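You operate a simulated robot arm through the tools that you are given. There is no shell and no other tool. Be economical: measure what you need, move in short steps, check, and stop when the job is done.

Carry out the task below with a simulated two-armed robot. There is one attempt and no reset: what you move stays moved.

TASK
Press the cake's top on in the top press and switch off.
Fine: slide in, switch on, one start with both green buttons, then pull the slide out; the board stays on the slide.

It is judged by the outcome, as a careful person would: the job done as asked, and still so three seconds after it is handed in. It fails if anything else is knocked over, pushed out of place, dropped, spilled or broken.

THE ROBOT
Two 7-joint arms with two-finger parallel grippers on one trunk, on a base that drives. Base frame: it is fixed to the floor where the robot stands at the start and does not move with it; the origin is under the middle of the robot, x ahead of it, y to its left, z up. Units: mm, degrees, N and s.
The left shoulder is at the start at [70, 163, 1120], the right one opposite. With the tool pointing down near the work surface each hand reaches from about 100 to 700 mm from the robot's upright axis, wherever it stands, measured 20 degrees to its own side. Places, roughly: large base (19x19x4 cm) [100, -400, 400]; plate of the press slide [600, -500, 800]; press slide [600, -400, 800]; press switch [900, -500, 900]. Payload 3.43 kg a hand.
The tool frame of a hand sits at the grasp point between the pads (the TCP): z along the fingers, y along the line on which they close. The tips reach 34 mm beyond it. The gripper opens to 128 mm. The fingers are 24 mm wide and 12 mm thick; the gripper's body (48 by 130 mm) begins 96 mm behind the TCP.
Orientation is that of the tool frame in the base frame, as [roll, pitch, yaw] about the fixed x, y, z axes, in that order (R = Rz(yaw) Ry(pitch) Rx(roll)). With the fingers straight down and closing along the base's y, the tool's x points along the base's -x, its y along +y and its z along -z.

THE INTERFACE
- The arms move only by the tool move_arm. It takes "left_commands", "right_commands" or both (then of equal length, played together; a hand with none holds still); each is a list of rows, each a list of 7 numbers: the finger opening in mm, from 0 to 128, then the shift along the tool's x, y, z in mm, then the turn, a rotation vector about the tool's x, y, z in degrees. In form: [[fingers, tx, ty, tz, wx, wy, wz], ...]. A call has 1 to 12 rows; each row is the pose to reach, as a shift and turn from the pose commanded when the call began, along the tool's axes at that moment. Rows are played at 5 a second. More than 50 mm and 8.6 degrees between two rows, or a gripper value outside its range, and nothing of the call is played. A pose out of reach is approached as far as the arm can. The call stops where the force on the tool passes 40 N (or 10 N more than at its start, if that is more) or the arm is blocked; 0.2 s more then pass. Each finger travels about 153 mm/s and halts on what it meets, pressing with about 27 N; the grip force reading is that of the motor and also rises with nothing between the fingers. The clock runs only during rows and for 0.2 s after the last one: add rows that repeat a pose to give the fingers time. It gives the time, the measured TCP pose, the force on the tool (base axes), the opening and the grip force at its end, in the units of the frame above (readings bear some noise), with the torque about the TCP (base axes, N m) and any sound that the robot's microphone picked up.
- Cameras (640 x 400 px; columns grow to the right, rows downward): "scene" is now at [109, -35.9, 1351.8]; the picture's right is [-0.50, -0.86, 0.00], its down [-0.57, 0.33, -0.75] and it looks along [0.65, -0.38, -0.66] (base axes); focal length 235 px, centre (320, 200). "left" rides on the left gripper at [76, 11, -160] in its tool frame; the picture's right is [-0.15, 0.99, 0.00], its down [-0.88, -0.13, -0.46] and it looks along [-0.45, -0.07, 0.89] (tool axes); focal length 234 px, centre (320, 200). "right" rides on the right gripper at [76, -11, -160] in its tool frame; the picture's right is [0.15, 0.99, 0.00], its down [-0.88, 0.13, -0.46] and it looks along [-0.45, 0.07, 0.89] (tool axes); focal length 234 px, centre (320, 200). There is no depth. A picture from a camera that has moved, and an enlarged one, comes with that camera's place and axes in the base frame and with its lens. The place of the scene camera against the robot may be out by one fixed shift of up to 25 mm in any direction.
- snapshot(camera): a new picture of that camera. It takes no simulated time.
- raise_lower(by): slides the trunk up (or, below 0, down) by that many mm; the arms and the scene camera ride with it, the base frame stays. It gives what a move gives, with no picture.
- drive_base(legs): drives the robot by 1 to 6 legs, each [ahead, left, turn to the left] in mm, mm and degrees, along the robot's own axes; the way and the turn of a leg run together, so that a leg with both is an arc; at most 1500 mm and 180 degrees a leg. The arms and the cameras ride along, it lands a little off, and it stops where it bumps. It gives what a move gives.
- head_to(pan, tilt): turns the head with the scene camera to pan (to the left, within 86 degrees either way) and tilt (down, from -29 to 69), counted from straight ahead of the robot. It gives what a move gives.
- enlarge(camera, box): a new picture of the part [left, top, right, bottom] of that camera's present view, enlarged. It takes no simulated time.
- finish_job(): hands the job in; it is judged then, once.

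Go step by step. Nothing tells you exact positions but the pictures and the camera data: compare them with the known pose of the tool, close in by small moves and look again before you grip or let go. The budget is 120 turns and 92 pictures, counting those below and the enlarged ones. Unless the task says otherwise, let go and move clear before handing in, and close with one line.

The tools are called after "Call:" as name(argument=value, ...) on one line, values as JSON. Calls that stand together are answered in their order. move_arm: Moves the arms, as the interface text tells. Its arguments: {"type":"object","properties":{"left_commands":{"type":"array"},"right_commands":{"type":"array"}},"required":[]} The other tools are called the same way: raise_lower (by) slides the trunk up or down; drive_base (legs) drives the base; head_to (pan, tilt) turns the head that bears the scene camera; snapshot (camera) takes a picture; enlarge (camera, box) takes an enlarged picture of a part of a camera's view; finish_job () hands the job in.

At the start:

```text
clock: 0.0
left_position: [688.1, -11.3, 1167.0]
left_tool_rot: [-180.0, 0.0, -179.9]
left_contact_force: [0.1, 0.7, -0.1]
left_ft_torque: [-0.01, -0.01, 0.01]
left_width: 127.9
left_grasp_force: 0.1
right_position: [495.8, -476.0, 1146.9]
right_tool_rot: [-180.0, -0.1, 180.0]
right_contact_force: [0.8, -0.3, 0.2]
right_ft_torque: [0.01, 0.03, 0.02]
right_width: 128.0
right_grasp_force: 0.1
trunk travel left (down, up): [-600.0, 340.0]
robot x, y, heading: [-0.2, -2.0, -0.1]
head pan, tilt: [-30.2, 41.2]
```

scene: 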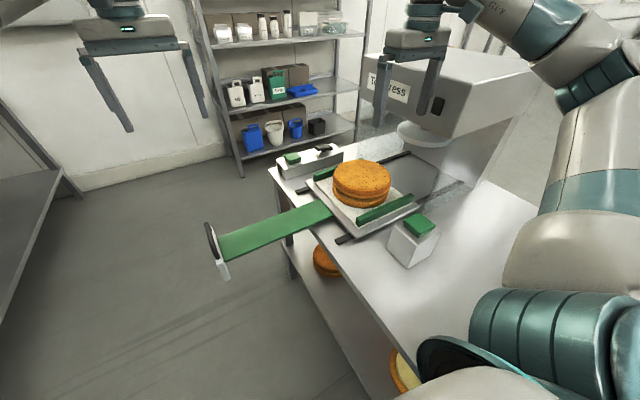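
right: 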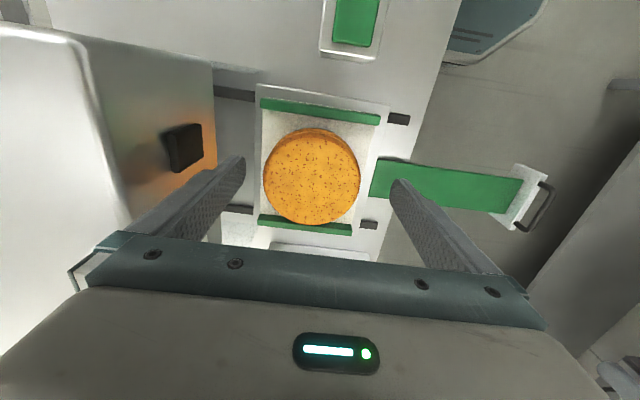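
left: 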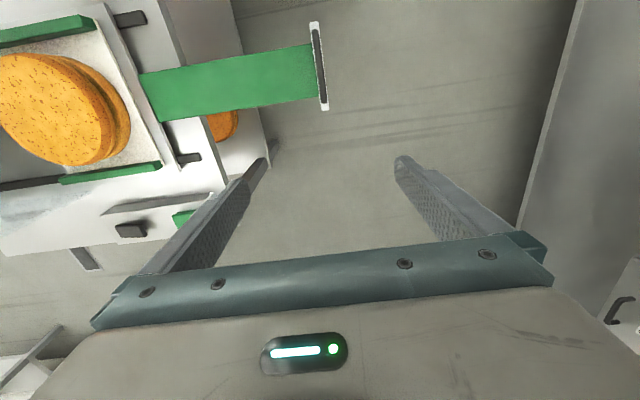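

I see the press with its slide pulled out towards +y and the handle near [587, 0, 820]. There's a green button box on each side, and the switch seems to be on the far box. I'll enlarge the details first.

Call:
enlarge(camera="scene", box=[260, 120, 460, 280])

Call:
enlarge(camera="scene", box=[350, 30, 540, 150])

Call:
enlarge(camera="left", box=[0, 0, 340, 280])

Call:
enlarge(camera="scene", box=[180, 180, 300, 300])

```text
2.50 times, centred on (360, 200) of scene
camera zoom: at [109.0, -35.9, 1351.8], right [-0.5, -0.86, 0.0], down [-0.57, 0.33, -0.75], along [0.65, -0.38, -0.66], focal length 587 px, centre (220, 200)
```

zoom: 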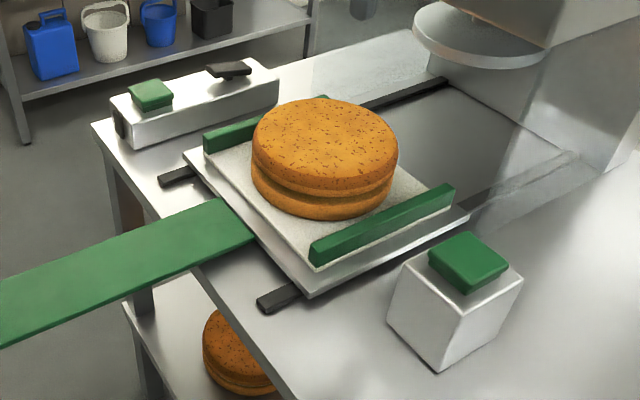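

```text
3.33 times, centred on (445, 90) of scene
camera zoom: at [109.0, -35.9, 1351.8], right [-0.5, -0.86, 0.0], down [-0.57, 0.33, -0.75], along [0.65, -0.38, -0.66], focal length 783 px, centre (-97, 567)
```

zoom: 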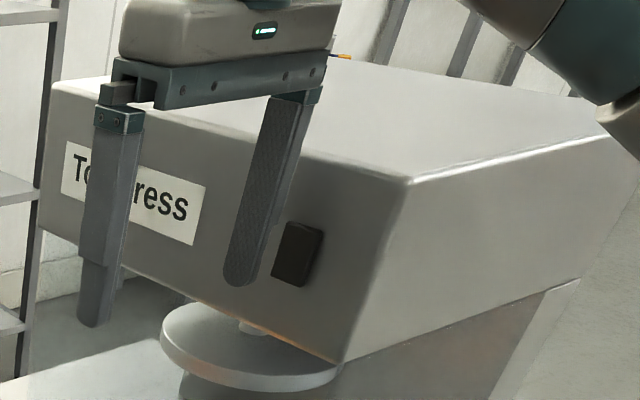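

```text
1.43 times, centred on (170, 140) of left
camera zoom: at [610.0, 0.8, 1327.0], right [0.15, 0.99, 0.0], down [0.88, -0.13, 0.46], along [0.45, -0.07, -0.89], focal length 334 px, centre (534, 286)
```

zoom: 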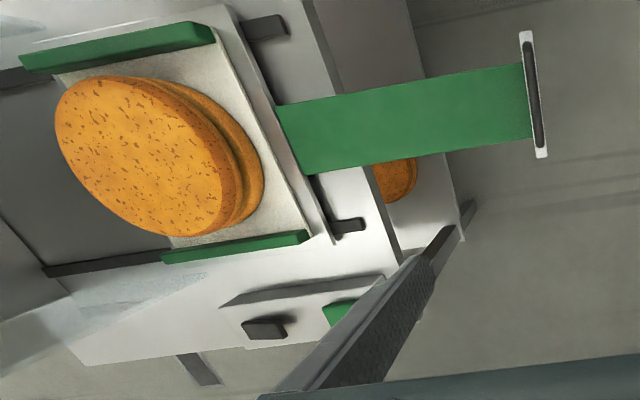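

```text
3.33 times, centred on (240, 240) of scene
camera zoom: at [109.0, -35.9, 1351.8], right [-0.5, -0.86, 0.0], down [-0.57, 0.33, -0.75], along [0.65, -0.38, -0.66], focal length 783 px, centre (587, 67)
```

zoom: 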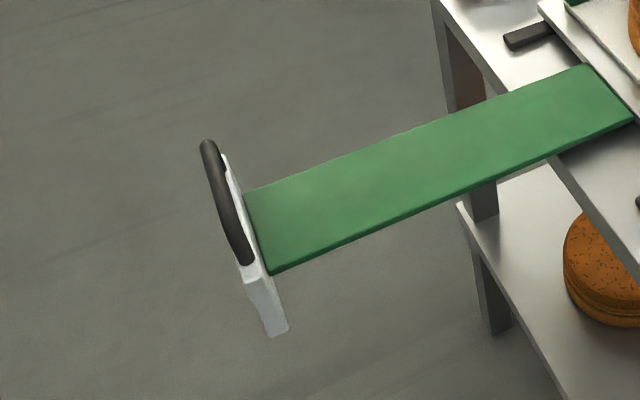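

The switch appears to be on the far box next to its green button, and the near button is around [340, -460]. Facing the press from the +y side would put one button by each hand, so I'll check the free space to the left first.

Call:
head_to(pan=35, tilt=40)

Call:
snapshot(camera="scene")

```text
clock: 1.4
left_position: [687.0, -12.1, 1169.0]
left_tool_rot: [179.9, 0.0, 179.9]
left_contact_force: [-0.2, 0.2, 0.0]
left_ft_torque: [-0.01, -0.02, 0.0]
left_width: 128.1
left_grasp_force: 0.1
right_position: [496.5, -475.7, 1146.9]
right_tool_rot: [180.0, 0.1, 179.9]
right_contact_force: [0.5, -0.7, 0.1]
right_ft_torque: [-0.01, -0.05, 0.01]
right_width: 127.9
right_grasp_force: 0.1
trunk travel left (down, up): [-600.0, 340.0]
robot x, y, heading: [1.4, -0.9, 0.2]
head pan, tilt: [35.0, 40.0]
```

```text
84 pictures are left
camera scene: at [106.0, 55.2, 1353.6], right [0.57, -0.82, 0.0], down [-0.53, -0.37, -0.77], along [0.63, 0.44, -0.64], focal length 235 px, centre (320, 200)
```

scene: 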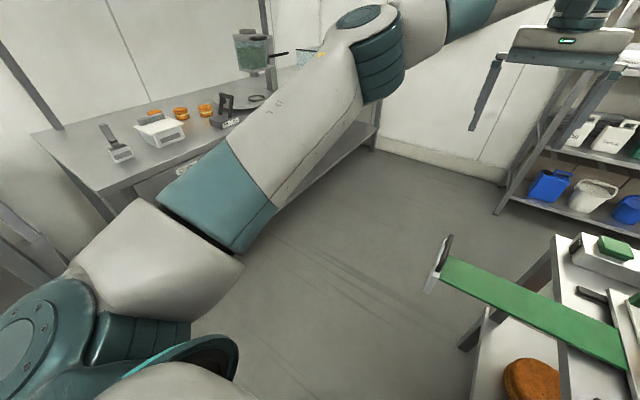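

There is open floor to the left of the robot. I'll check the right side before turning.

Call:
head_to(pan=-80, tilt=35)

Call:
snapshot(camera="scene")

```text
clock: 3.3
left_position: [687.8, -11.0, 1167.6]
left_tool_rot: [-179.9, 0.0, -179.9]
left_contact_force: [-0.6, 0.0, 0.1]
left_ft_torque: [-0.02, -0.01, 0.0]
left_width: 128.1
left_grasp_force: 0.0
right_position: [495.0, -476.3, 1146.5]
right_tool_rot: [-180.0, -0.1, 180.0]
right_contact_force: [0.3, 0.4, 0.6]
right_ft_torque: [0.04, -0.03, -0.04]
right_width: 128.0
right_grasp_force: 0.1
trunk travel left (down, up): [-600.0, 340.0]
robot x, y, heading: [-0.2, -3.7, 0.0]
head pan, tilt: [-80.0, 35.0]
```

```text
83 pictures are left
camera scene: at [51.7, -80.2, 1361.2], right [-0.98, -0.17, 0.0], down [-0.1, 0.56, -0.82], along [0.14, -0.81, -0.57], focal length 235 px, centre (320, 200)
```

scene: 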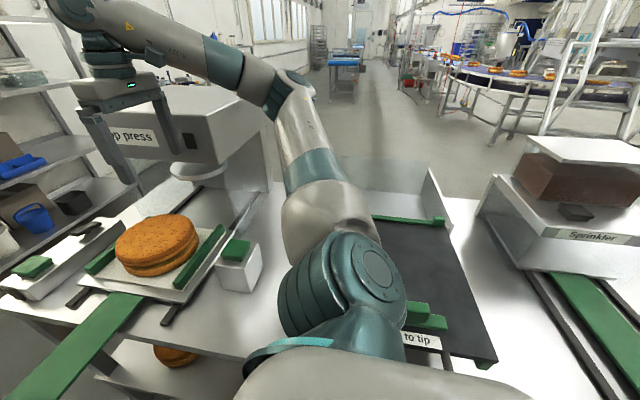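

The right side holds other machines, so I'll drive left, then ahead, and turn right in the clear area to face the press.

Call:
drive_base(legs=[[0, 470, 0], [590, 0, 0], [0, 0, -90]])

Call:
head_to(pan=0, tilt=45)

Call:
snapshot(camera="scene")

Call:
snapshot(camera="left")

```text
clock: 12.8
left_position: [567.3, -212.9, 1169.0]
left_tool_rot: [-180.0, 0.0, 90.0]
left_contact_force: [0.3, 0.0, 0.7]
left_ft_torque: [-0.02, -0.02, -0.01]
left_width: 128.0
left_grasp_force: 0.0
right_position: [100.6, -20.3, 1146.8]
right_tool_rot: [179.9, -0.1, 90.0]
right_contact_force: [-0.4, -0.4, -0.7]
right_ft_torque: [0.02, 0.01, 0.04]
right_width: 128.2
right_grasp_force: 0.0
trunk travel left (down, up): [-600.0, 340.0]
robot x, y, heading: [578.2, 474.6, -89.8]
head pan, tilt: [-80.0, 35.0]
```

```text
clock: 14.4
left_position: [566.0, -213.4, 1167.5]
left_tool_rot: [180.0, -0.1, 90.0]
left_contact_force: [-0.3, -0.4, -0.2]
left_ft_torque: [0.0, -0.03, -0.01]
left_width: 127.9
left_grasp_force: 0.0
right_position: [101.2, -21.0, 1145.4]
right_tool_rot: [-180.0, 0.0, 90.1]
right_contact_force: [0.3, -0.4, 0.9]
right_ft_torque: [-0.02, 0.0, 0.0]
right_width: 127.9
right_grasp_force: 0.1
trunk travel left (down, up): [-600.0, 340.0]
robot x, y, heading: [580.4, 471.8, -90.0]
head pan, tilt: [0.0, 45.0]
```

```text
82 pictures are left
camera scene: at [563.4, 349.0, 1346.4], right [-1.0, 0.0, 0.0], down [0.0, 0.71, -0.71], along [0.0, -0.71, -0.71], focal length 235 px, centre (320, 200)
```

scene: 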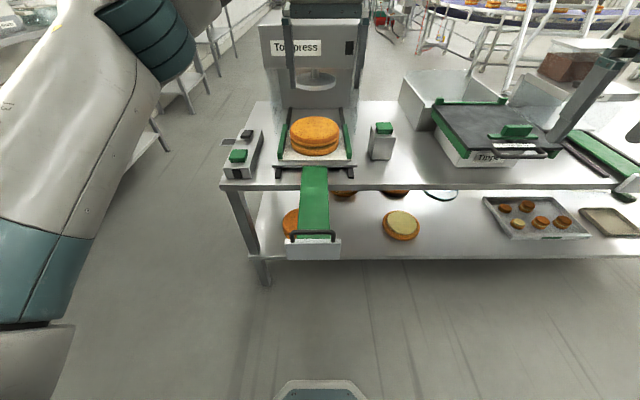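

```text
81 pictures are left
camera left: at [576.1, -137.1, 1327.0], right [0.99, -0.15, 0.0], down [-0.13, -0.88, 0.46], along [-0.07, -0.45, -0.89], focal length 234 px, centre (320, 200)
```

left: 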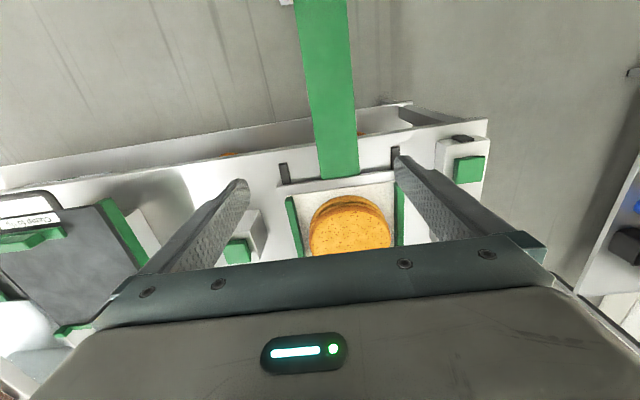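

The robot now faces the press squarely. I'll look closer at the handle and the boxes.

Call:
enlarge(camera="scene", box=[265, 150, 365, 270])

Call:
enlarge(camera="scene", box=[215, 100, 295, 190])

Call:
enlarge(camera="scene", box=[250, 20, 410, 170])

```text
3.33 times, centred on (315, 210) of scene
camera zoom: at [563.4, 349.0, 1346.4], right [-1.0, 0.0, 0.0], down [0.0, 0.71, -0.71], along [0.0, -0.71, -0.71], focal length 783 px, centre (337, 167)
```

zoom: 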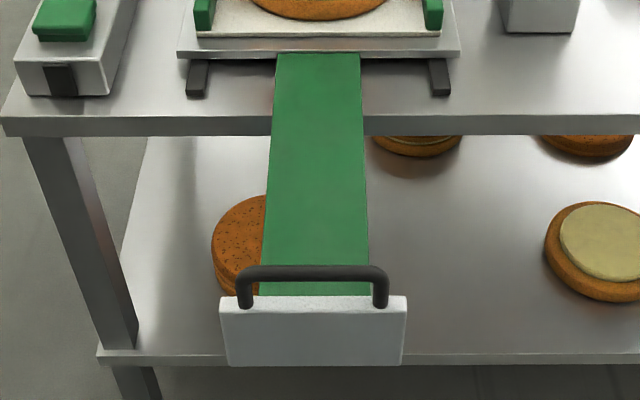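

```text
4.44 times, centred on (255, 145) of scene
camera zoom: at [563.4, 349.0, 1346.4], right [-1.0, 0.0, 0.0], down [0.0, 0.71, -0.71], along [0.0, -0.71, -0.71], focal length 1044 px, centre (609, 444)
```

zoom: 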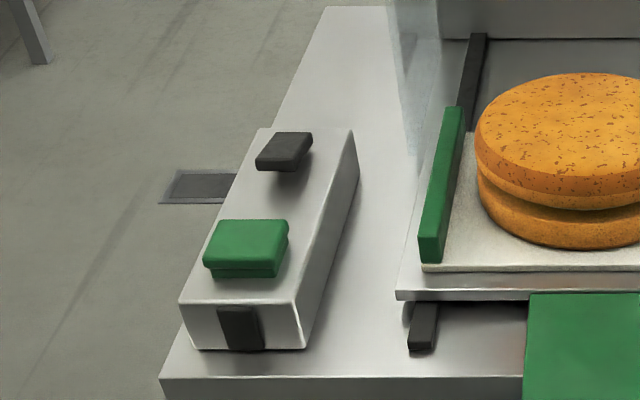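

```text
2.67 times, centred on (330, 95) of scene
camera zoom: at [563.4, 349.0, 1346.4], right [-1.0, 0.0, 0.0], down [0.0, 0.71, -0.71], along [0.0, -0.71, -0.71], focal length 626 px, centre (293, 480)
```

zoom: 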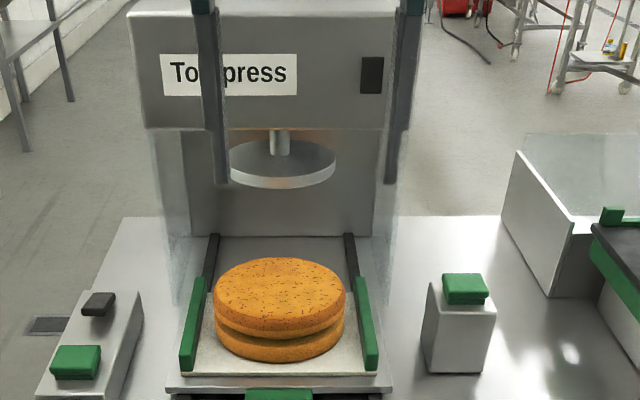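

The handle is a U-bar standing up from the slide's end plate, roughly at [583, 2, 890]. With the hand as oriented, closed fingers can push the bar from the +y side and pull it from the inside. I'll bring the left hand to the front of it, staying high.

Call:
move_arm(left_commands=[[60, 48, 2, 0, 0, 0, 0], [0, 96, 5, 0, 0, 0, 0], [0, 144, 8, 0, 0, 0, 0], [0, 192, 11, 0, 0, 0, 0], [0, 240, 14, 0, 0, 0, 0], [0, 288, 17, 0, 0, 0, 0], [0, 300, 17, 48, 0, 0, 0], [0, 300, 17, 96, 0, 0, 0], [0, 300, 17, 144, 0, 0, 0], [0, 300, 17, 180, 0, 0, 0], [0, 300, 17, 180, 0, 0, 0]])

Call:
snapshot(camera="left")

Call:
snapshot(camera="scene")

```text
clock: 16.8
left_position: [584.5, 85.9, 988.8]
left_tool_rot: [-179.9, -0.1, 89.9]
left_contact_force: [0.8, 0.2, 1.0]
left_ft_torque: [-0.01, 0.02, 0.0]
left_width: 0.0
left_grasp_force: 27.5
right_position: [100.7, -21.1, 1148.7]
right_tool_rot: [180.0, -0.1, 90.0]
right_contact_force: [-0.3, 0.3, -1.0]
right_ft_torque: [0.02, -0.04, 0.0]
right_width: 127.8
right_grasp_force: 0.1
trunk travel left (down, up): [-600.0, 340.0]
robot x, y, heading: [579.8, 472.0, -90.0]
head pan, tilt: [0.0, 45.0]
```

```text
77 pictures are left
camera left: at [593.6, 161.9, 1146.5], right [0.99, -0.15, 0.0], down [-0.13, -0.88, 0.46], along [-0.07, -0.45, -0.89], focal length 234 px, centre (320, 200)
```

left: 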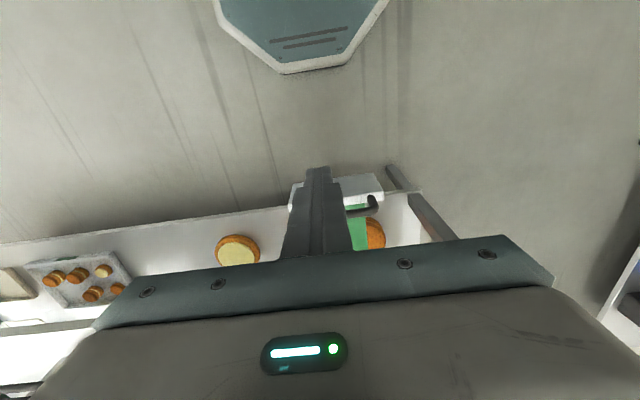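

```text
76 pictures are left
camera scene: at [563.3, 349.6, 1346.5], right [-1.0, 0.0, 0.0], down [0.0, 0.71, -0.71], along [0.0, -0.71, -0.71], focal length 235 px, centre (320, 200)
```

scene: 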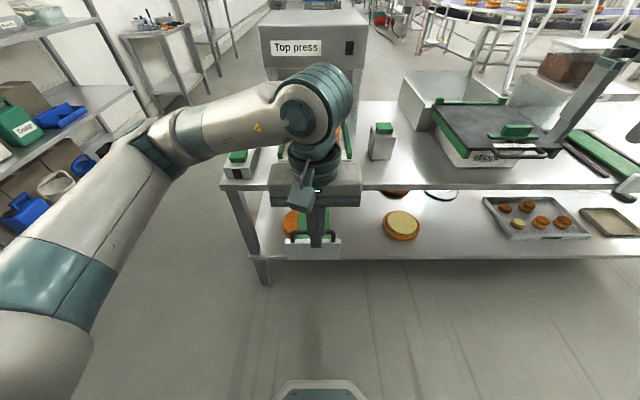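

The bar lies just ahead of the closed fingers. I'll lower until the tips reach about z 845 and approach in −y until I touch it.

Call:
move_arm(left_commands=[[0, 0, 0, 45, 0, 0, 0], [0, 0, 0, 90, 0, 0, 0], [0, 0, 0, 108, 0, 0, 0], [0, -20, 0, 108, 0, 0, 0], [0, -35, 0, 108, 0, 0, 0], [0, -45, 0, 108, 0, 0, 0]])

Call:
snapshot(camera="left")

Call:
enlarge(camera="scene", box=[260, 150, 380, 270])

```text
clock: 18.2
left_position: [582.9, 43.0, 879.3]
left_tool_rot: [-180.0, 0.1, 89.9]
left_contact_force: [-0.2, -0.6, 0.0]
left_ft_torque: [-0.02, -0.01, 0.0]
left_width: 0.0
left_grasp_force: 27.2
right_position: [100.6, -20.9, 1146.5]
right_tool_rot: [-179.9, 0.0, 90.0]
right_contact_force: [0.4, -0.4, -0.4]
right_ft_torque: [0.02, 0.03, 0.01]
right_width: 128.1
right_grasp_force: 0.0
trunk travel left (down, up): [-600.0, 340.0]
robot x, y, heading: [576.1, 469.6, -89.9]
head pan, tilt: [0.0, 45.0]
```

```text
75 pictures are left
camera left: at [592.6, 118.2, 1038.7], right [0.99, -0.15, 0.0], down [-0.13, -0.88, 0.46], along [-0.07, -0.45, -0.89], focal length 234 px, centre (320, 200)
```

left: 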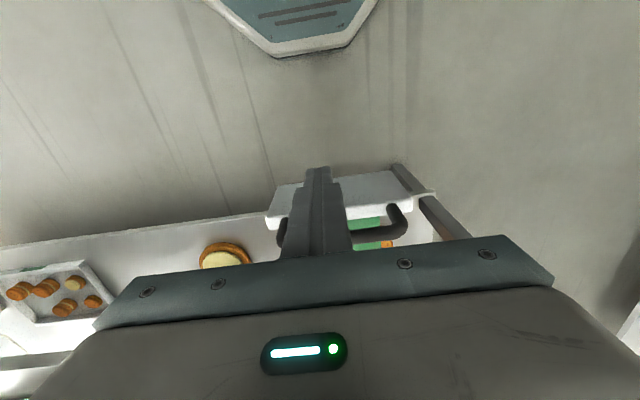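

```text
3.33 times, centred on (320, 210) of scene
camera zoom: at [563.6, 348.9, 1346.3], right [-1.0, 0.0, 0.0], down [0.0, 0.71, -0.71], along [0.0, -0.71, -0.71], focal length 783 px, centre (320, 167)
```

zoom: 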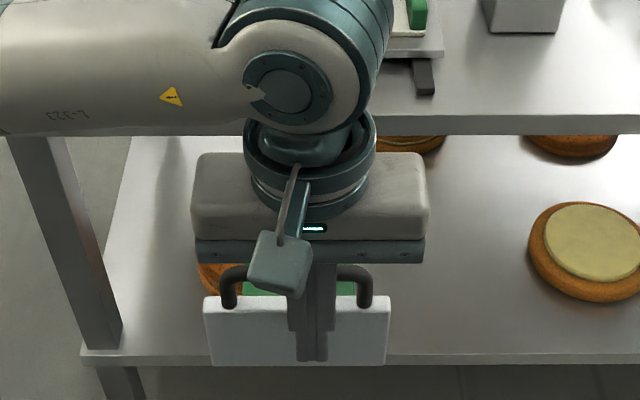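

The fingertips are in front of the end plate. I'll push the slide in slowly.

Call:
move_arm(left_commands=[[0, -8, 0, 0, 0, 0, 0], [0, -16, 0, 0, 0, 0, 0], [0, -24, 0, 0, 0, 0, 0], [0, -32, 0, 0, 0, 0, 0], [0, -40, 0, 0, 0, 0, 0], [0, -50, 0, 0, 0, 0, 0], [0, -60, 0, 0, 0, 0, 0], [0, -70, 0, 0, 0, 0, 0], [0, -82, 0, 0, 0, 0, 0], [0, -94, 0, 0, 0, 0, 0], [0, -106, 0, 0, 0, 0, 0], [0, -118, 0, 0, 0, 0, 0]])

Call:
snapshot(camera="scene")

```text
clock: 20.8
left_position: [581.8, -77.2, 880.3]
left_tool_rot: [179.9, 0.0, 90.0]
left_contact_force: [-0.4, 1.1, 0.8]
left_ft_torque: [0.03, -0.01, 0.0]
left_width: 0.2
left_grasp_force: 27.3
right_position: [101.2, -20.7, 1147.1]
right_tool_rot: [180.0, 0.0, 90.0]
right_contact_force: [0.4, 0.3, 0.5]
right_ft_torque: [0.01, -0.02, 0.02]
right_width: 128.1
right_grasp_force: 0.0
trunk travel left (down, up): [-600.0, 340.0]
robot x, y, heading: [574.9, 470.8, -90.0]
head pan, tilt: [0.0, 45.0]
```

```text
73 pictures are left
camera scene: at [563.5, 348.8, 1346.4], right [-1.0, 0.0, 0.0], down [0.0, 0.71, -0.71], along [0.0, -0.71, -0.71], focal length 235 px, centre (320, 200)
```

scene: 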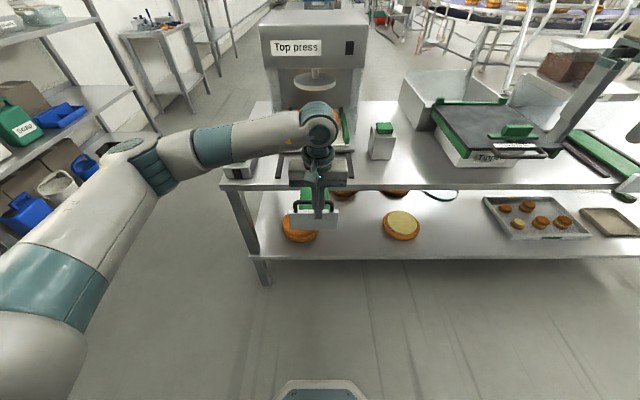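

The slide is moving with light resistance, so I'll continue.

Call:
move_arm(left_commands=[[0, -12, 0, 0, 0, 0, 0], [0, -24, 0, 0, 0, 0, 0], [0, -36, 0, 0, 0, 0, 0], [0, -48, 0, 0, 0, 0, 0], [0, -60, 0, 0, 0, 0, 0], [0, -72, 0, 0, 0, 0, 0], [0, -84, 0, 0, 0, 0, 0], [0, -96, 0, 0, 0, 0, 0], [0, -105, 0, 0, 0, 0, 0], [0, -112, 0, 0, 0, 0, 0], [0, -119, 0, 0, 0, 0, 0], [0, -125, 0, 0, 0, 0, 0]])

Call:
snapshot(camera="scene")

```text
clock: 23.4
left_position: [583.5, -200.6, 880.5]
left_tool_rot: [-180.0, 0.0, 90.0]
left_contact_force: [0.0, 1.1, -0.3]
left_ft_torque: [0.03, -0.03, -0.02]
left_width: 0.0
left_grasp_force: 26.8
right_position: [100.3, -19.7, 1146.7]
right_tool_rot: [180.0, 0.0, 89.9]
right_contact_force: [0.7, -0.3, 0.1]
right_ft_torque: [0.0, 0.03, -0.01]
right_width: 128.1
right_grasp_force: 0.1
trunk travel left (down, up): [-600.0, 340.0]
robot x, y, heading: [577.6, 475.4, -89.8]
head pan, tilt: [0.0, 45.0]
```

```text
72 pictures are left
camera scene: at [563.5, 349.0, 1346.4], right [-1.0, 0.0, 0.0], down [0.0, 0.71, -0.71], along [0.0, -0.71, -0.71], focal length 235 px, centre (320, 200)
```

scene: 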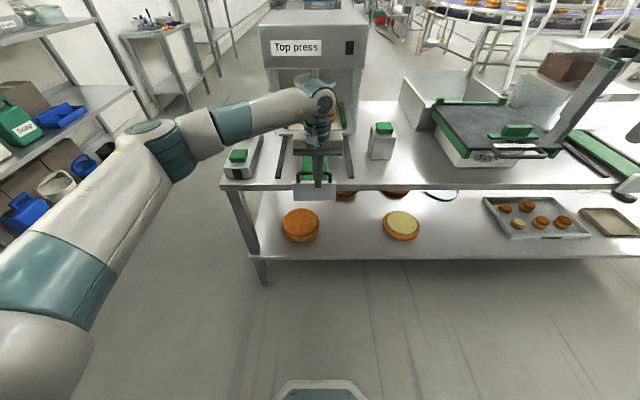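

Still sliding freely. I'll push on slowly until it reaches its stop.

Call:
move_arm(left_commands=[[0, -6, 0, 0, 0, 0, 0], [0, -12, 0, 0, 0, 0, 0], [0, -18, 0, 0, 0, 0, 0], [0, -24, 0, 0, 0, 0, 0], [0, -30, 0, 0, 0, 0, 0], [0, -36, 0, 0, 0, 0, 0], [0, -42, 0, 0, 0, 0, 0], [0, -48, 0, 0, 0, 0, 0], [0, -54, 0, 0, 0, 0, 0], [0, -60, 0, 0, 0, 0, 0], [0, -66, 0, 0, 0, 0, 0], [0, -72, 0, 0, 0, 0, 0]])

Call:
snapshot(camera="scene")

```text
clock: 25.0
left_position: [581.3, -234.6, 878.2]
left_tool_rot: [179.9, -1.0, 89.5]
left_contact_force: [0.9, 18.7, 7.3]
left_ft_torque: [0.48, -0.07, 0.07]
left_width: 0.2
left_grasp_force: 26.9
right_position: [102.0, -18.4, 1148.0]
right_tool_rot: [180.0, 0.0, 89.9]
right_contact_force: [0.3, -0.6, 0.9]
right_ft_torque: [0.01, -0.01, -0.03]
right_width: 128.1
right_grasp_force: 0.0
trunk travel left (down, up): [-600.0, 340.0]
robot x, y, heading: [575.8, 474.6, -89.9]
head pan, tilt: [0.0, 45.0]
stopped in row 8 (left hand): the force on the tool passed its limit (the readings are from after the stop); the commanded pose is now the measured one
```

```text
71 pictures are left
camera scene: at [563.8, 351.6, 1346.7], right [-1.0, 0.0, 0.0], down [0.0, 0.71, -0.71], along [0.0, -0.71, -0.71], focal length 235 px, centre (320, 200)
```

scene: 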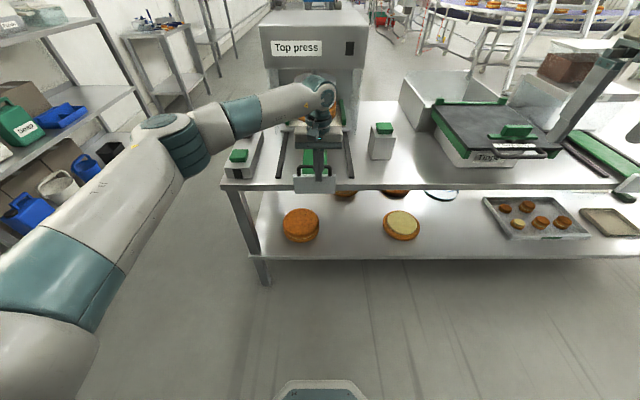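

The slide hit a firm stop at TCP y ≈ −235. I'll back off and check that the cake sits under the platen.

Call:
move_arm(left_commands=[[0, 20, 0, 0, 0, 0, 0], [0, 50, 0, 0, 0, 0, 0], [0, 50, 0, -45, 0, 0, 0], [0, 60, 0, -90, 0, 0, 0], [0, 80, 40, -130, 0, 0, 0], [0, 80, 85, -150, 0, 0, 0], [0, 80, 130, -150, 0, 0, 0], [0, 80, 170, -150, 0, 0, 0], [0, 80, 170, -150, 0, 0, 0]])

Call:
enlarge(camera="scene", box=[220, 20, 420, 200])

Call:
snapshot(camera="left")

```text
refused: row 5 steps farther than a row can; nothing moved
```

```text
2.22 times, centred on (320, 110) of scene
camera zoom: at [563.8, 351.6, 1346.7], right [-1.0, 0.0, 0.0], down [0.0, 0.71, -0.71], along [0.0, -0.71, -0.71], focal length 522 px, centre (320, 400)
```

zoom: 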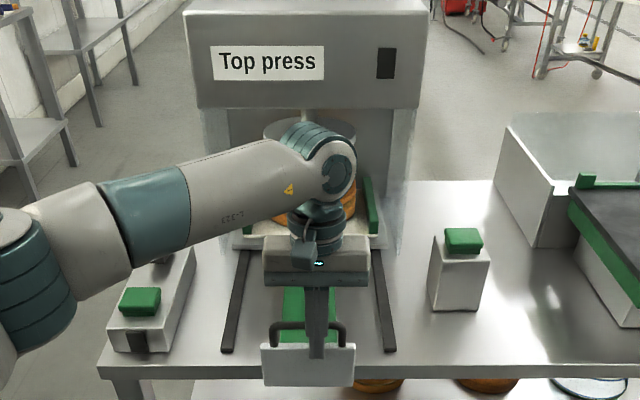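

```text
69 pictures are left
camera left: at [592.3, -160.5, 1038.7], right [0.99, -0.15, 0.0], down [-0.14, -0.89, 0.44], along [-0.07, -0.43, -0.9], focal length 234 px, centre (320, 200)
```

left: 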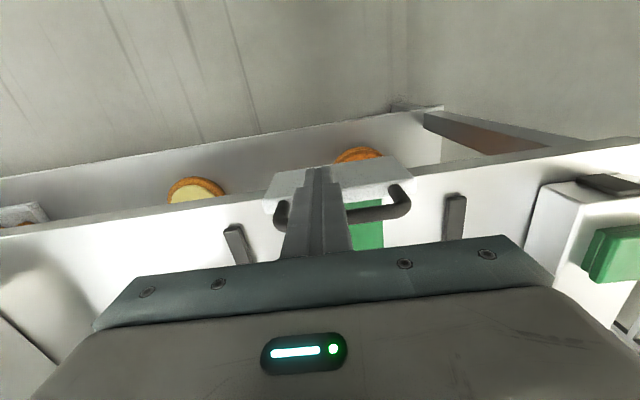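

One row stepped too far, so I'll repeat the retreat with smaller steps.

Call:
move_arm(left_commands=[[0, 20, 0, 0, 0, 0, 0], [0, 50, 0, 0, 0, 0, 0], [0, 50, 0, -45, 0, 0, 0], [0, 60, 0, -90, 0, 0, 0], [0, 70, 20, -130, 0, 0, 0], [0, 80, 55, -150, 0, 0, 0], [0, 80, 100, -150, 0, 0, 0], [0, 80, 145, -150, 0, 0, 0], [0, 80, 190, -150, 0, 0, 0], [0, 80, 230, -150, 0, 0, 0]])

Call:
enlarge(camera="scene", box=[220, 20, 420, 200])

Call:
snapshot(camera="left")

```text
clock: 27.2
left_position: [811.9, -159.3, 1027.9]
left_tool_rot: [-179.9, -0.8, 89.6]
left_contact_force: [-0.4, -0.4, -0.1]
left_ft_torque: [0.03, 0.05, -0.01]
left_width: 0.2
left_grasp_force: 27.1
right_position: [102.8, -19.9, 1146.3]
right_tool_rot: [-179.9, 0.0, 90.0]
right_contact_force: [-0.4, -0.1, 1.1]
right_ft_torque: [-0.01, 0.05, 0.0]
right_width: 128.0
right_grasp_force: 0.1
trunk travel left (down, up): [-600.0, 340.0]
robot x, y, heading: [580.0, 474.6, -90.0]
head pan, tilt: [0.0, 45.0]
```

```text
2.22 times, centred on (320, 110) of scene
camera zoom: at [565.1, 350.1, 1346.4], right [-1.0, 0.0, 0.0], down [0.0, 0.71, -0.71], along [0.0, -0.71, -0.71], focal length 522 px, centre (320, 400)
```

zoom: 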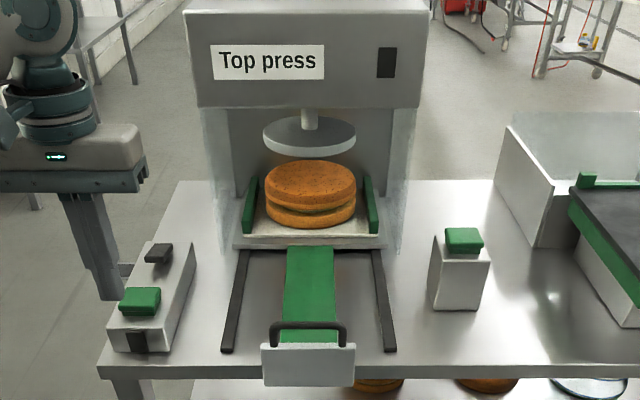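

```text
67 pictures are left
camera left: at [822.4, -84.3, 1188.3], right [0.99, -0.15, 0.0], down [-0.14, -0.89, 0.44], along [-0.07, -0.44, -0.9], focal length 234 px, centre (320, 200)
```

left: 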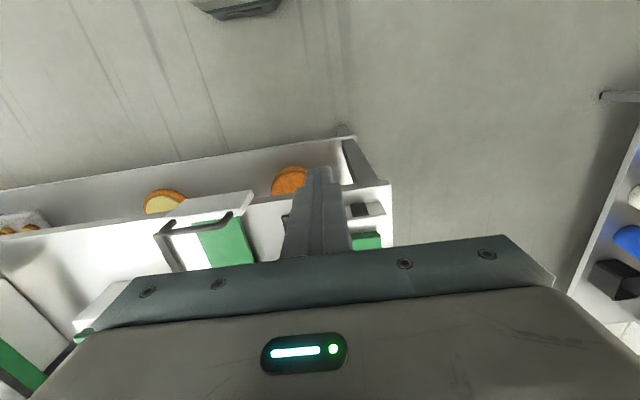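

The cake now sits under the platen. Next I'll bring the left hand above the switch area with open fingers for a close look.

Call:
move_arm(left_commands=[[40, -45, 3, 0, 0, 0, 0], [80, -90, 6, 0, 0, 0, 0], [128, -135, 9, 0, 0, 0, 0], [128, -180, 12, 0, 0, 0, 0], [128, -225, 15, 0, 0, 0, 0], [128, -270, 19, 0, 0, 0, 0], [128, -311, 23, 0, 0, 0, 0], [128, -311, 23, 0, 0, 0, 0]])

Call:
snapshot(camera="left")

Call:
snapshot(camera="scene")

```text
clock: 29.0
left_position: [825.9, -349.8, 1010.4]
left_tool_rot: [179.9, -0.7, 89.7]
left_contact_force: [-0.2, -0.2, 0.4]
left_ft_torque: [0.0, 0.05, 0.02]
left_width: 128.3
left_grasp_force: 0.1
left hand out of reach, approached as far as the arm can: row 5, 6, 7, 8
right_position: [102.6, -21.5, 1146.2]
right_tool_rot: [-179.8, -0.1, 89.9]
right_contact_force: [-0.3, -0.3, -0.5]
right_ft_torque: [0.0, 0.06, 0.02]
right_width: 127.9
right_grasp_force: 0.0
trunk travel left (down, up): [-600.0, 340.0]
robot x, y, heading: [579.6, 473.1, -90.1]
head pan, tilt: [0.0, 45.0]
```

```text
66 pictures are left
camera left: at [836.6, -275.6, 1169.7], right [0.99, -0.15, 0.0], down [-0.13, -0.89, 0.44], along [-0.07, -0.44, -0.9], focal length 234 px, centre (320, 200)
```

left: 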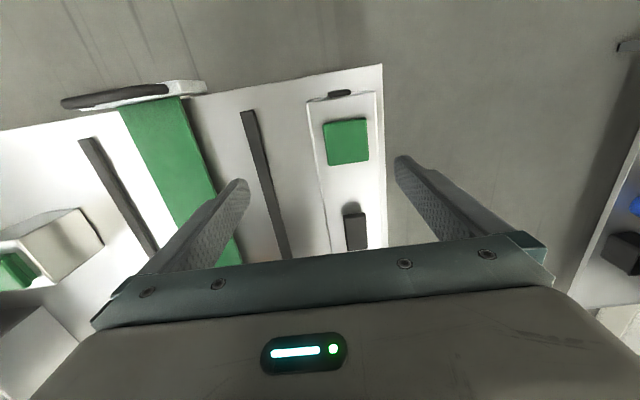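

```text
65 pictures are left
camera scene: at [565.3, 348.9, 1346.3], right [-1.0, 0.0, 0.0], down [0.0, 0.71, -0.71], along [0.0, -0.71, -0.71], focal length 235 px, centre (320, 200)
```

scene: 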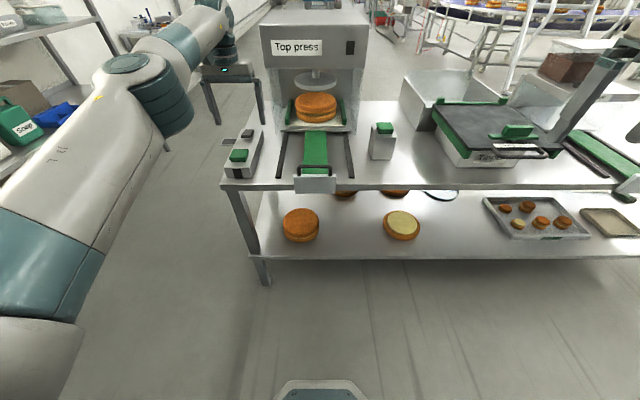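

I'm at the reach limit. I'll draw the left hand back and drive about 270 mm closer, which the clearance to the table allows.

Call:
move_arm(left_commands=[[128, 45, 0, -10, 0, 0, 0], [128, 90, 0, -20, 0, 0, 0], [128, 135, 0, -30, 0, 0, 0], [128, 180, 0, -30, 0, 0, 0], [128, 220, 0, -30, 0, 0, 0]])

Call:
drive_base(legs=[[270, 0, 0]])

Call:
snapshot(camera="left")

Call:
snapshot(camera="scene")

```text
clock: 30.2
left_position: [830.5, -132.1, 1044.8]
left_tool_rot: [179.9, -0.9, 89.8]
left_contact_force: [0.8, 0.5, -0.2]
left_ft_torque: [0.01, 0.02, 0.01]
left_width: 127.9
left_grasp_force: 0.1
right_position: [100.6, -19.3, 1147.0]
right_tool_rot: [180.0, 0.0, 90.0]
right_contact_force: [-0.2, 0.2, -0.4]
right_ft_torque: [0.01, -0.02, 0.03]
right_width: 127.9
right_grasp_force: 0.1
trunk travel left (down, up): [-600.0, 340.0]
robot x, y, heading: [577.5, 471.4, -90.1]
head pan, tilt: [0.0, 45.0]
```

```text
clock: 32.1
left_position: [834.3, -400.7, 1044.1]
left_tool_rot: [179.9, -0.8, 90.0]
left_contact_force: [-1.3, -0.8, 1.3]
left_ft_torque: [0.01, -0.01, -0.02]
left_width: 127.9
left_grasp_force: 0.1
right_position: [104.7, -291.7, 1146.2]
right_tool_rot: [-180.0, 0.0, 90.2]
right_contact_force: [0.5, -0.5, -0.1]
right_ft_torque: [-0.02, 0.01, 0.04]
right_width: 128.0
right_grasp_force: 0.1
trunk travel left (down, up): [-600.0, 340.0]
robot x, y, heading: [580.3, 208.1, -89.5]
head pan, tilt: [0.0, 45.0]
```

```text
64 pictures are left
camera left: at [844.7, -326.9, 1203.4], right [0.99, -0.15, 0.0], down [-0.13, -0.89, 0.44], along [-0.07, -0.44, -0.9], focal length 234 px, centre (320, 200)
```

left: 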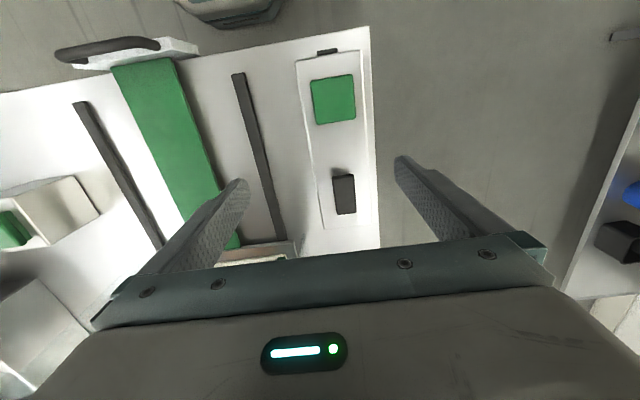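

```text
63 pictures are left
camera scene: at [565.1, 81.7, 1346.4], right [-1.0, -0.01, 0.0], down [0.0, 0.71, -0.71], along [0.0, -0.71, -0.71], focal length 235 px, centre (320, 200)
```

scene: 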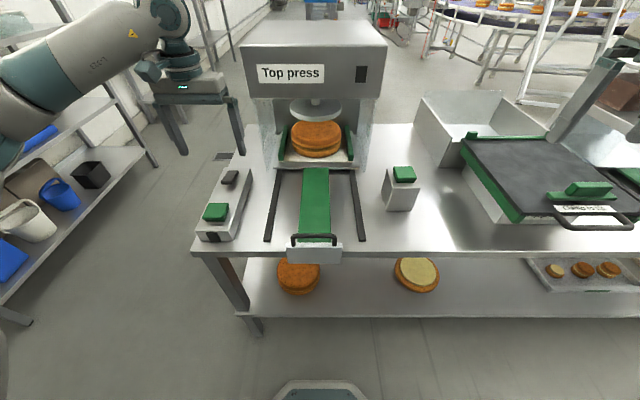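

Good view now. I'll enlarge the switch from both cameras.

Call:
enlarge(camera="left", box=[280, 30, 400, 250])

Call:
enlarge(camera="scene", box=[190, 155, 270, 245])

Call:
enlarge(camera="scene", box=[370, 150, 430, 220])

```text
1.82 times, centred on (340, 140) of left
camera zoom: at [844.7, -326.9, 1203.4], right [0.99, -0.15, 0.0], down [-0.13, -0.89, 0.44], along [-0.07, -0.44, -0.9], focal length 426 px, centre (284, 309)
```

zoom: 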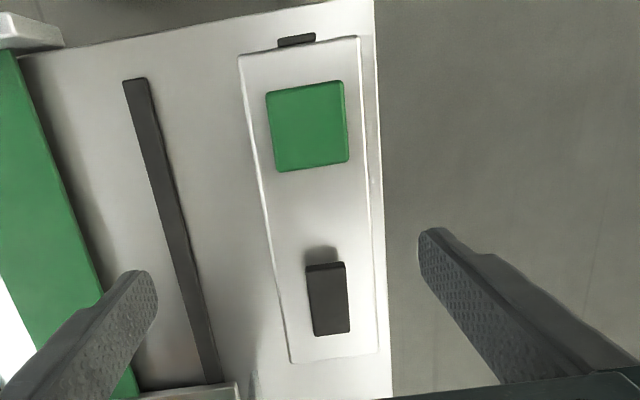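

```text
4.44 times, centred on (230, 200) of scene
camera zoom: at [565.1, 81.7, 1346.4], right [-1.0, -0.01, 0.0], down [0.0, 0.71, -0.71], along [0.0, -0.71, -0.71], focal length 1044 px, centre (720, 200)
```

zoom: 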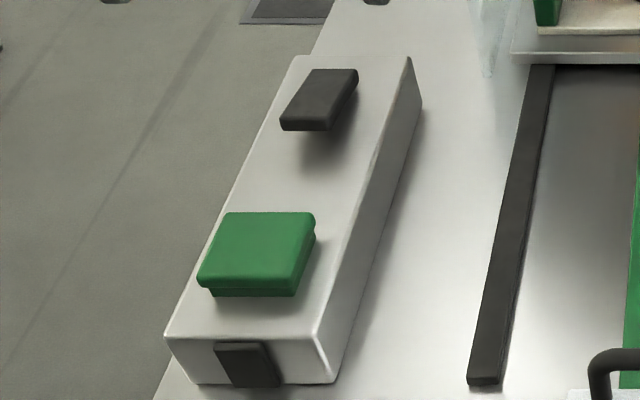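

```text
5.71 times, centred on (400, 185) of scene
camera zoom: at [565.1, 81.7, 1346.4], right [-1.0, -0.01, 0.0], down [0.0, 0.71, -0.71], along [0.0, -0.71, -0.71], focal length 1342 px, centre (-137, 286)
```

zoom: 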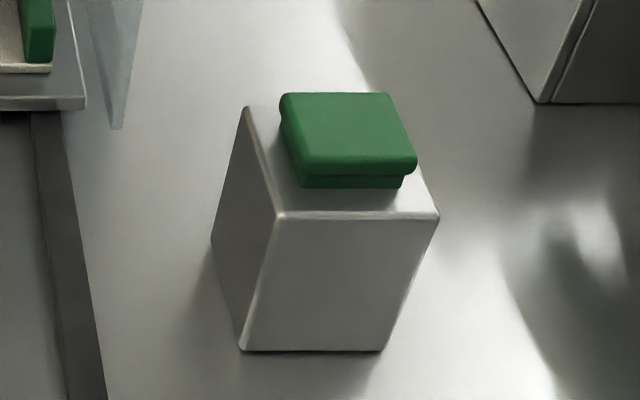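

The switch is a tilted rocker on the far box. Its robot-side end is raised at about [858, −457, 870], so I should press that end down to switch on. I'll close the fingers and hover over it.

Call:
move_arm(left_commands=[[60, -30, 12, 0, 0, 0, 0], [0, -62, 24, 0, 0, 0, 0], [0, -62, 24, 30, 0, 0, 0], [0, -62, 24, 60, 0, 0, 0], [0, -62, 24, 90, 0, 0, 0], [0, -62, 24, 90, 0, 0, 0]])

Call:
snapshot(camera="left")

Call:
enlarge(camera="scene", box=[180, 125, 280, 245])

```text
clock: 33.5
left_position: [858.0, -462.6, 953.2]
left_tool_rot: [179.9, -0.8, 90.1]
left_contact_force: [-0.2, 0.2, -0.5]
left_ft_torque: [0.02, 0.02, -0.04]
left_width: 0.3
left_grasp_force: 27.2
right_position: [104.7, -291.0, 1147.7]
right_tool_rot: [179.9, 0.1, 90.2]
right_contact_force: [-0.4, 0.3, -0.6]
right_ft_torque: [-0.03, 0.03, -0.01]
right_width: 127.8
right_grasp_force: 0.1
trunk travel left (down, up): [-600.0, 340.0]
robot x, y, heading: [580.7, 207.2, -89.5]
head pan, tilt: [0.0, 45.0]
```

```text
59 pictures are left
camera left: at [867.4, -388.7, 1112.4], right [0.99, -0.15, 0.0], down [-0.13, -0.89, 0.44], along [-0.07, -0.44, -0.9], focal length 234 px, centre (320, 200)
```

left: 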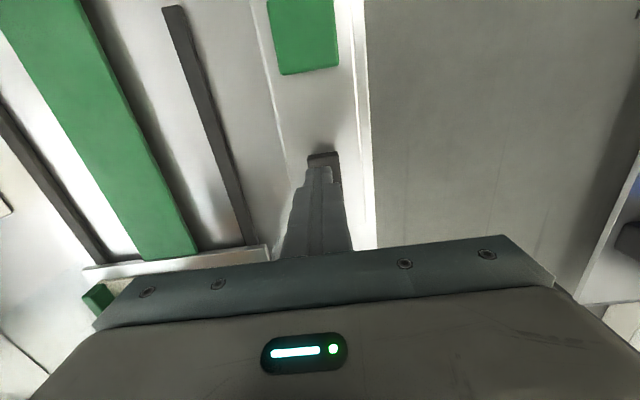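

```text
3.33 times, centred on (230, 185) of scene
camera zoom: at [565.1, 82.4, 1346.4], right [-1.0, -0.01, 0.0], down [0.0, 0.71, -0.71], along [0.0, -0.71, -0.71], focal length 783 px, centre (620, 250)
```

zoom: 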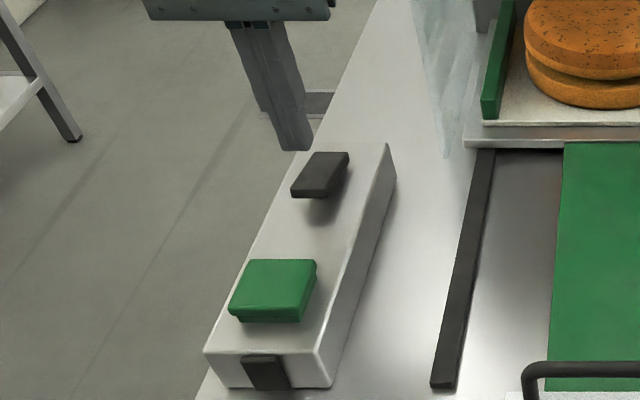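

Both views agree: the rocker's raised edge is at about [859, −457, 870] and the tip is right above it. I'll press down gently.

Call:
move_arm(left_commands=[[0, 0, 0, 20, 0, 0, 0], [0, 0, 0, 38, 0, 0, 0], [0, 0, 0, 42, 0, 0, 0], [0, 0, 0, 46, 0, 0, 0], [0, 0, 0, 50, 0, 0, 0], [0, 0, 0, 54, 0, 0, 0], [0, 0, 0, 58, 0, 0, 0], [0, 0, 0, 61, 0, 0, 0], [0, 0, 0, 64, 0, 0, 0]])

Call:
enlarge(camera="scene", box=[180, 125, 280, 245])

```text
clock: 35.2
left_position: [858.9, -460.5, 902.3]
left_tool_rot: [-180.0, 0.0, 90.0]
left_contact_force: [-2.2, 12.4, 20.3]
left_ft_torque: [0.15, 0.07, -0.07]
left_width: 0.0
left_grasp_force: 26.7
right_position: [105.2, -288.2, 1147.5]
right_tool_rot: [-180.0, 0.1, 90.3]
right_contact_force: [0.2, -0.1, 0.3]
right_ft_torque: [0.05, 0.02, 0.0]
right_width: 127.8
right_grasp_force: 0.0
trunk travel left (down, up): [-600.0, 340.0]
robot x, y, heading: [581.5, 205.0, -89.4]
head pan, tilt: [0.0, 45.0]
stopped in row 8 (left hand): the force on the tool passed its limit (the readings are from after the stop); the commanded pose is now the measured one
```

```text
3.33 times, centred on (230, 185) of scene
camera zoom: at [564.5, 85.0, 1346.6], right [-1.0, -0.01, 0.0], down [0.0, 0.71, -0.71], along [0.0, -0.71, -0.71], focal length 783 px, centre (620, 250)
```

zoom: 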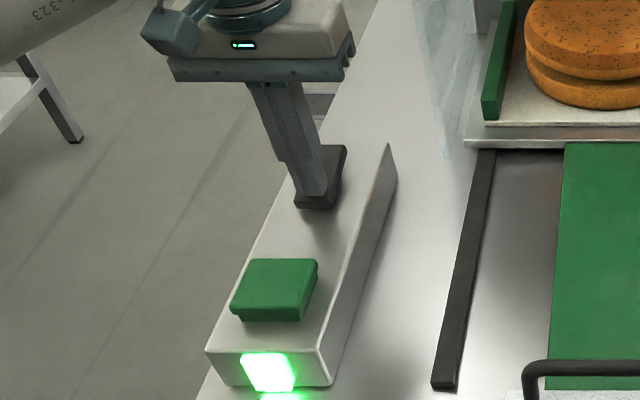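

The green lamp is lit, so the press is on. I'll lift the left hand and move it above the far green button while the right hand goes above the near button.

Call:
move_arm(left_commands=[[0, 0, 0, -30, 0, 0, 0], [0, 0, 0, -60, 0, 0, 0], [0, 38, 0, -60, 0, 0, 0], [0, 76, -1, -60, 0, 0, 0], [0, 114, -2, -60, 0, 0, 0], [0, 114, -2, -60, 0, 0, 0], [0, 114, -2, -60, 0, 0, 0], [0, 114, -2, -60, 0, 0, 0], [0, 114, -2, -60, 0, 0, 0], [0, 114, -2, -60, 0, 0, 0]], right_commands=[[60, -24, 38, 0, 0, 0, 0], [0, -48, 76, 0, 0, 0, 0], [0, -72, 114, 0, 0, 0, 0], [0, -96, 152, 0, 0, 0, 0], [0, -120, 190, 0, 0, 0, 0], [0, -158, 215, 0, 0, 0, 0], [0, -158, 228, 40, 0, 0, 0], [0, -158, 228, 85, 0, 0, 0], [0, -158, 228, 130, 0, 0, 0], [0, -158, 228, 160, 0, 0, 0]])

Call:
snapshot(camera="left")

Call:
snapshot(camera="right")

Call:
snapshot(camera="scene")

```text
clock: 37.4
left_position: [858.3, -347.6, 958.2]
left_tool_rot: [-180.0, -0.2, 90.1]
left_contact_force: [-1.1, 0.9, -0.3]
left_ft_torque: [0.0, 0.0, -0.01]
left_width: 0.0
left_grasp_force: 26.6
right_position: [333.5, -446.0, 991.1]
right_tool_rot: [180.0, 0.0, 90.3]
right_contact_force: [0.5, -0.4, 0.3]
right_ft_torque: [0.01, -0.03, 0.04]
right_width: 0.0
right_grasp_force: 27.0
trunk travel left (down, up): [-600.0, 340.0]
robot x, y, heading: [579.6, 207.7, -89.8]
head pan, tilt: [0.0, 45.0]
```

```text
56 pictures are left
camera left: at [867.3, -271.8, 1117.5], right [0.99, -0.15, 0.0], down [-0.13, -0.88, 0.45], along [-0.07, -0.45, -0.89], focal length 234 px, centre (320, 200)
```

left: 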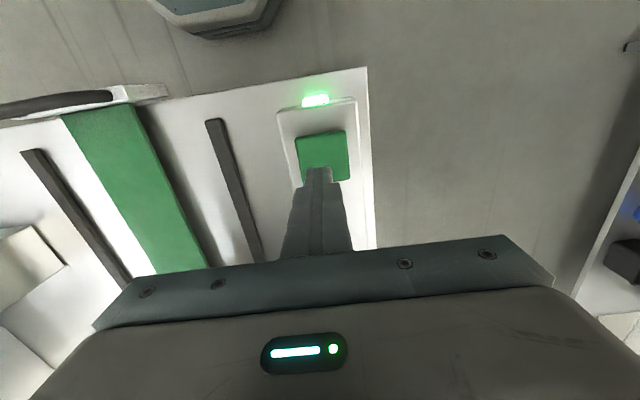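

```text
55 pictures are left
camera right: at [322.0, -370.4, 1151.0], right [0.99, 0.15, 0.0], down [0.13, -0.88, 0.46], along [0.07, -0.45, -0.89], focal length 234 px, centre (320, 200)
```

right: 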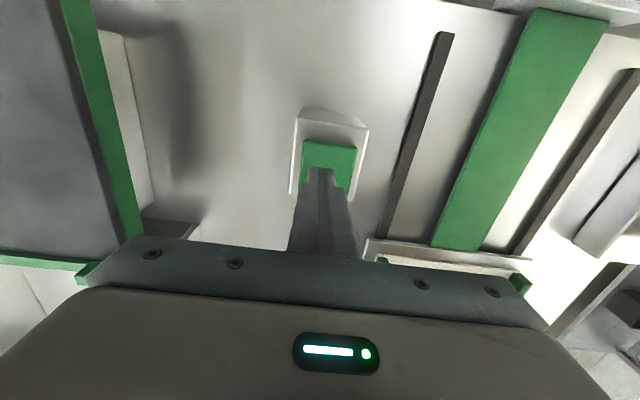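

```text
54 pictures are left
camera scene: at [564.8, 81.8, 1346.4], right [-1.0, -0.01, 0.0], down [0.0, 0.71, -0.71], along [0.0, -0.71, -0.71], focal length 235 px, centre (320, 200)
```

scene: 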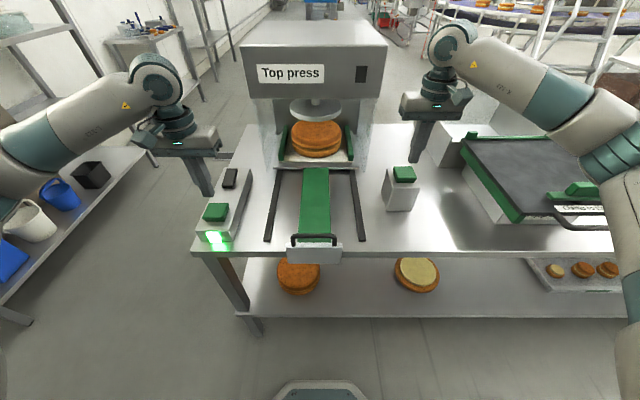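

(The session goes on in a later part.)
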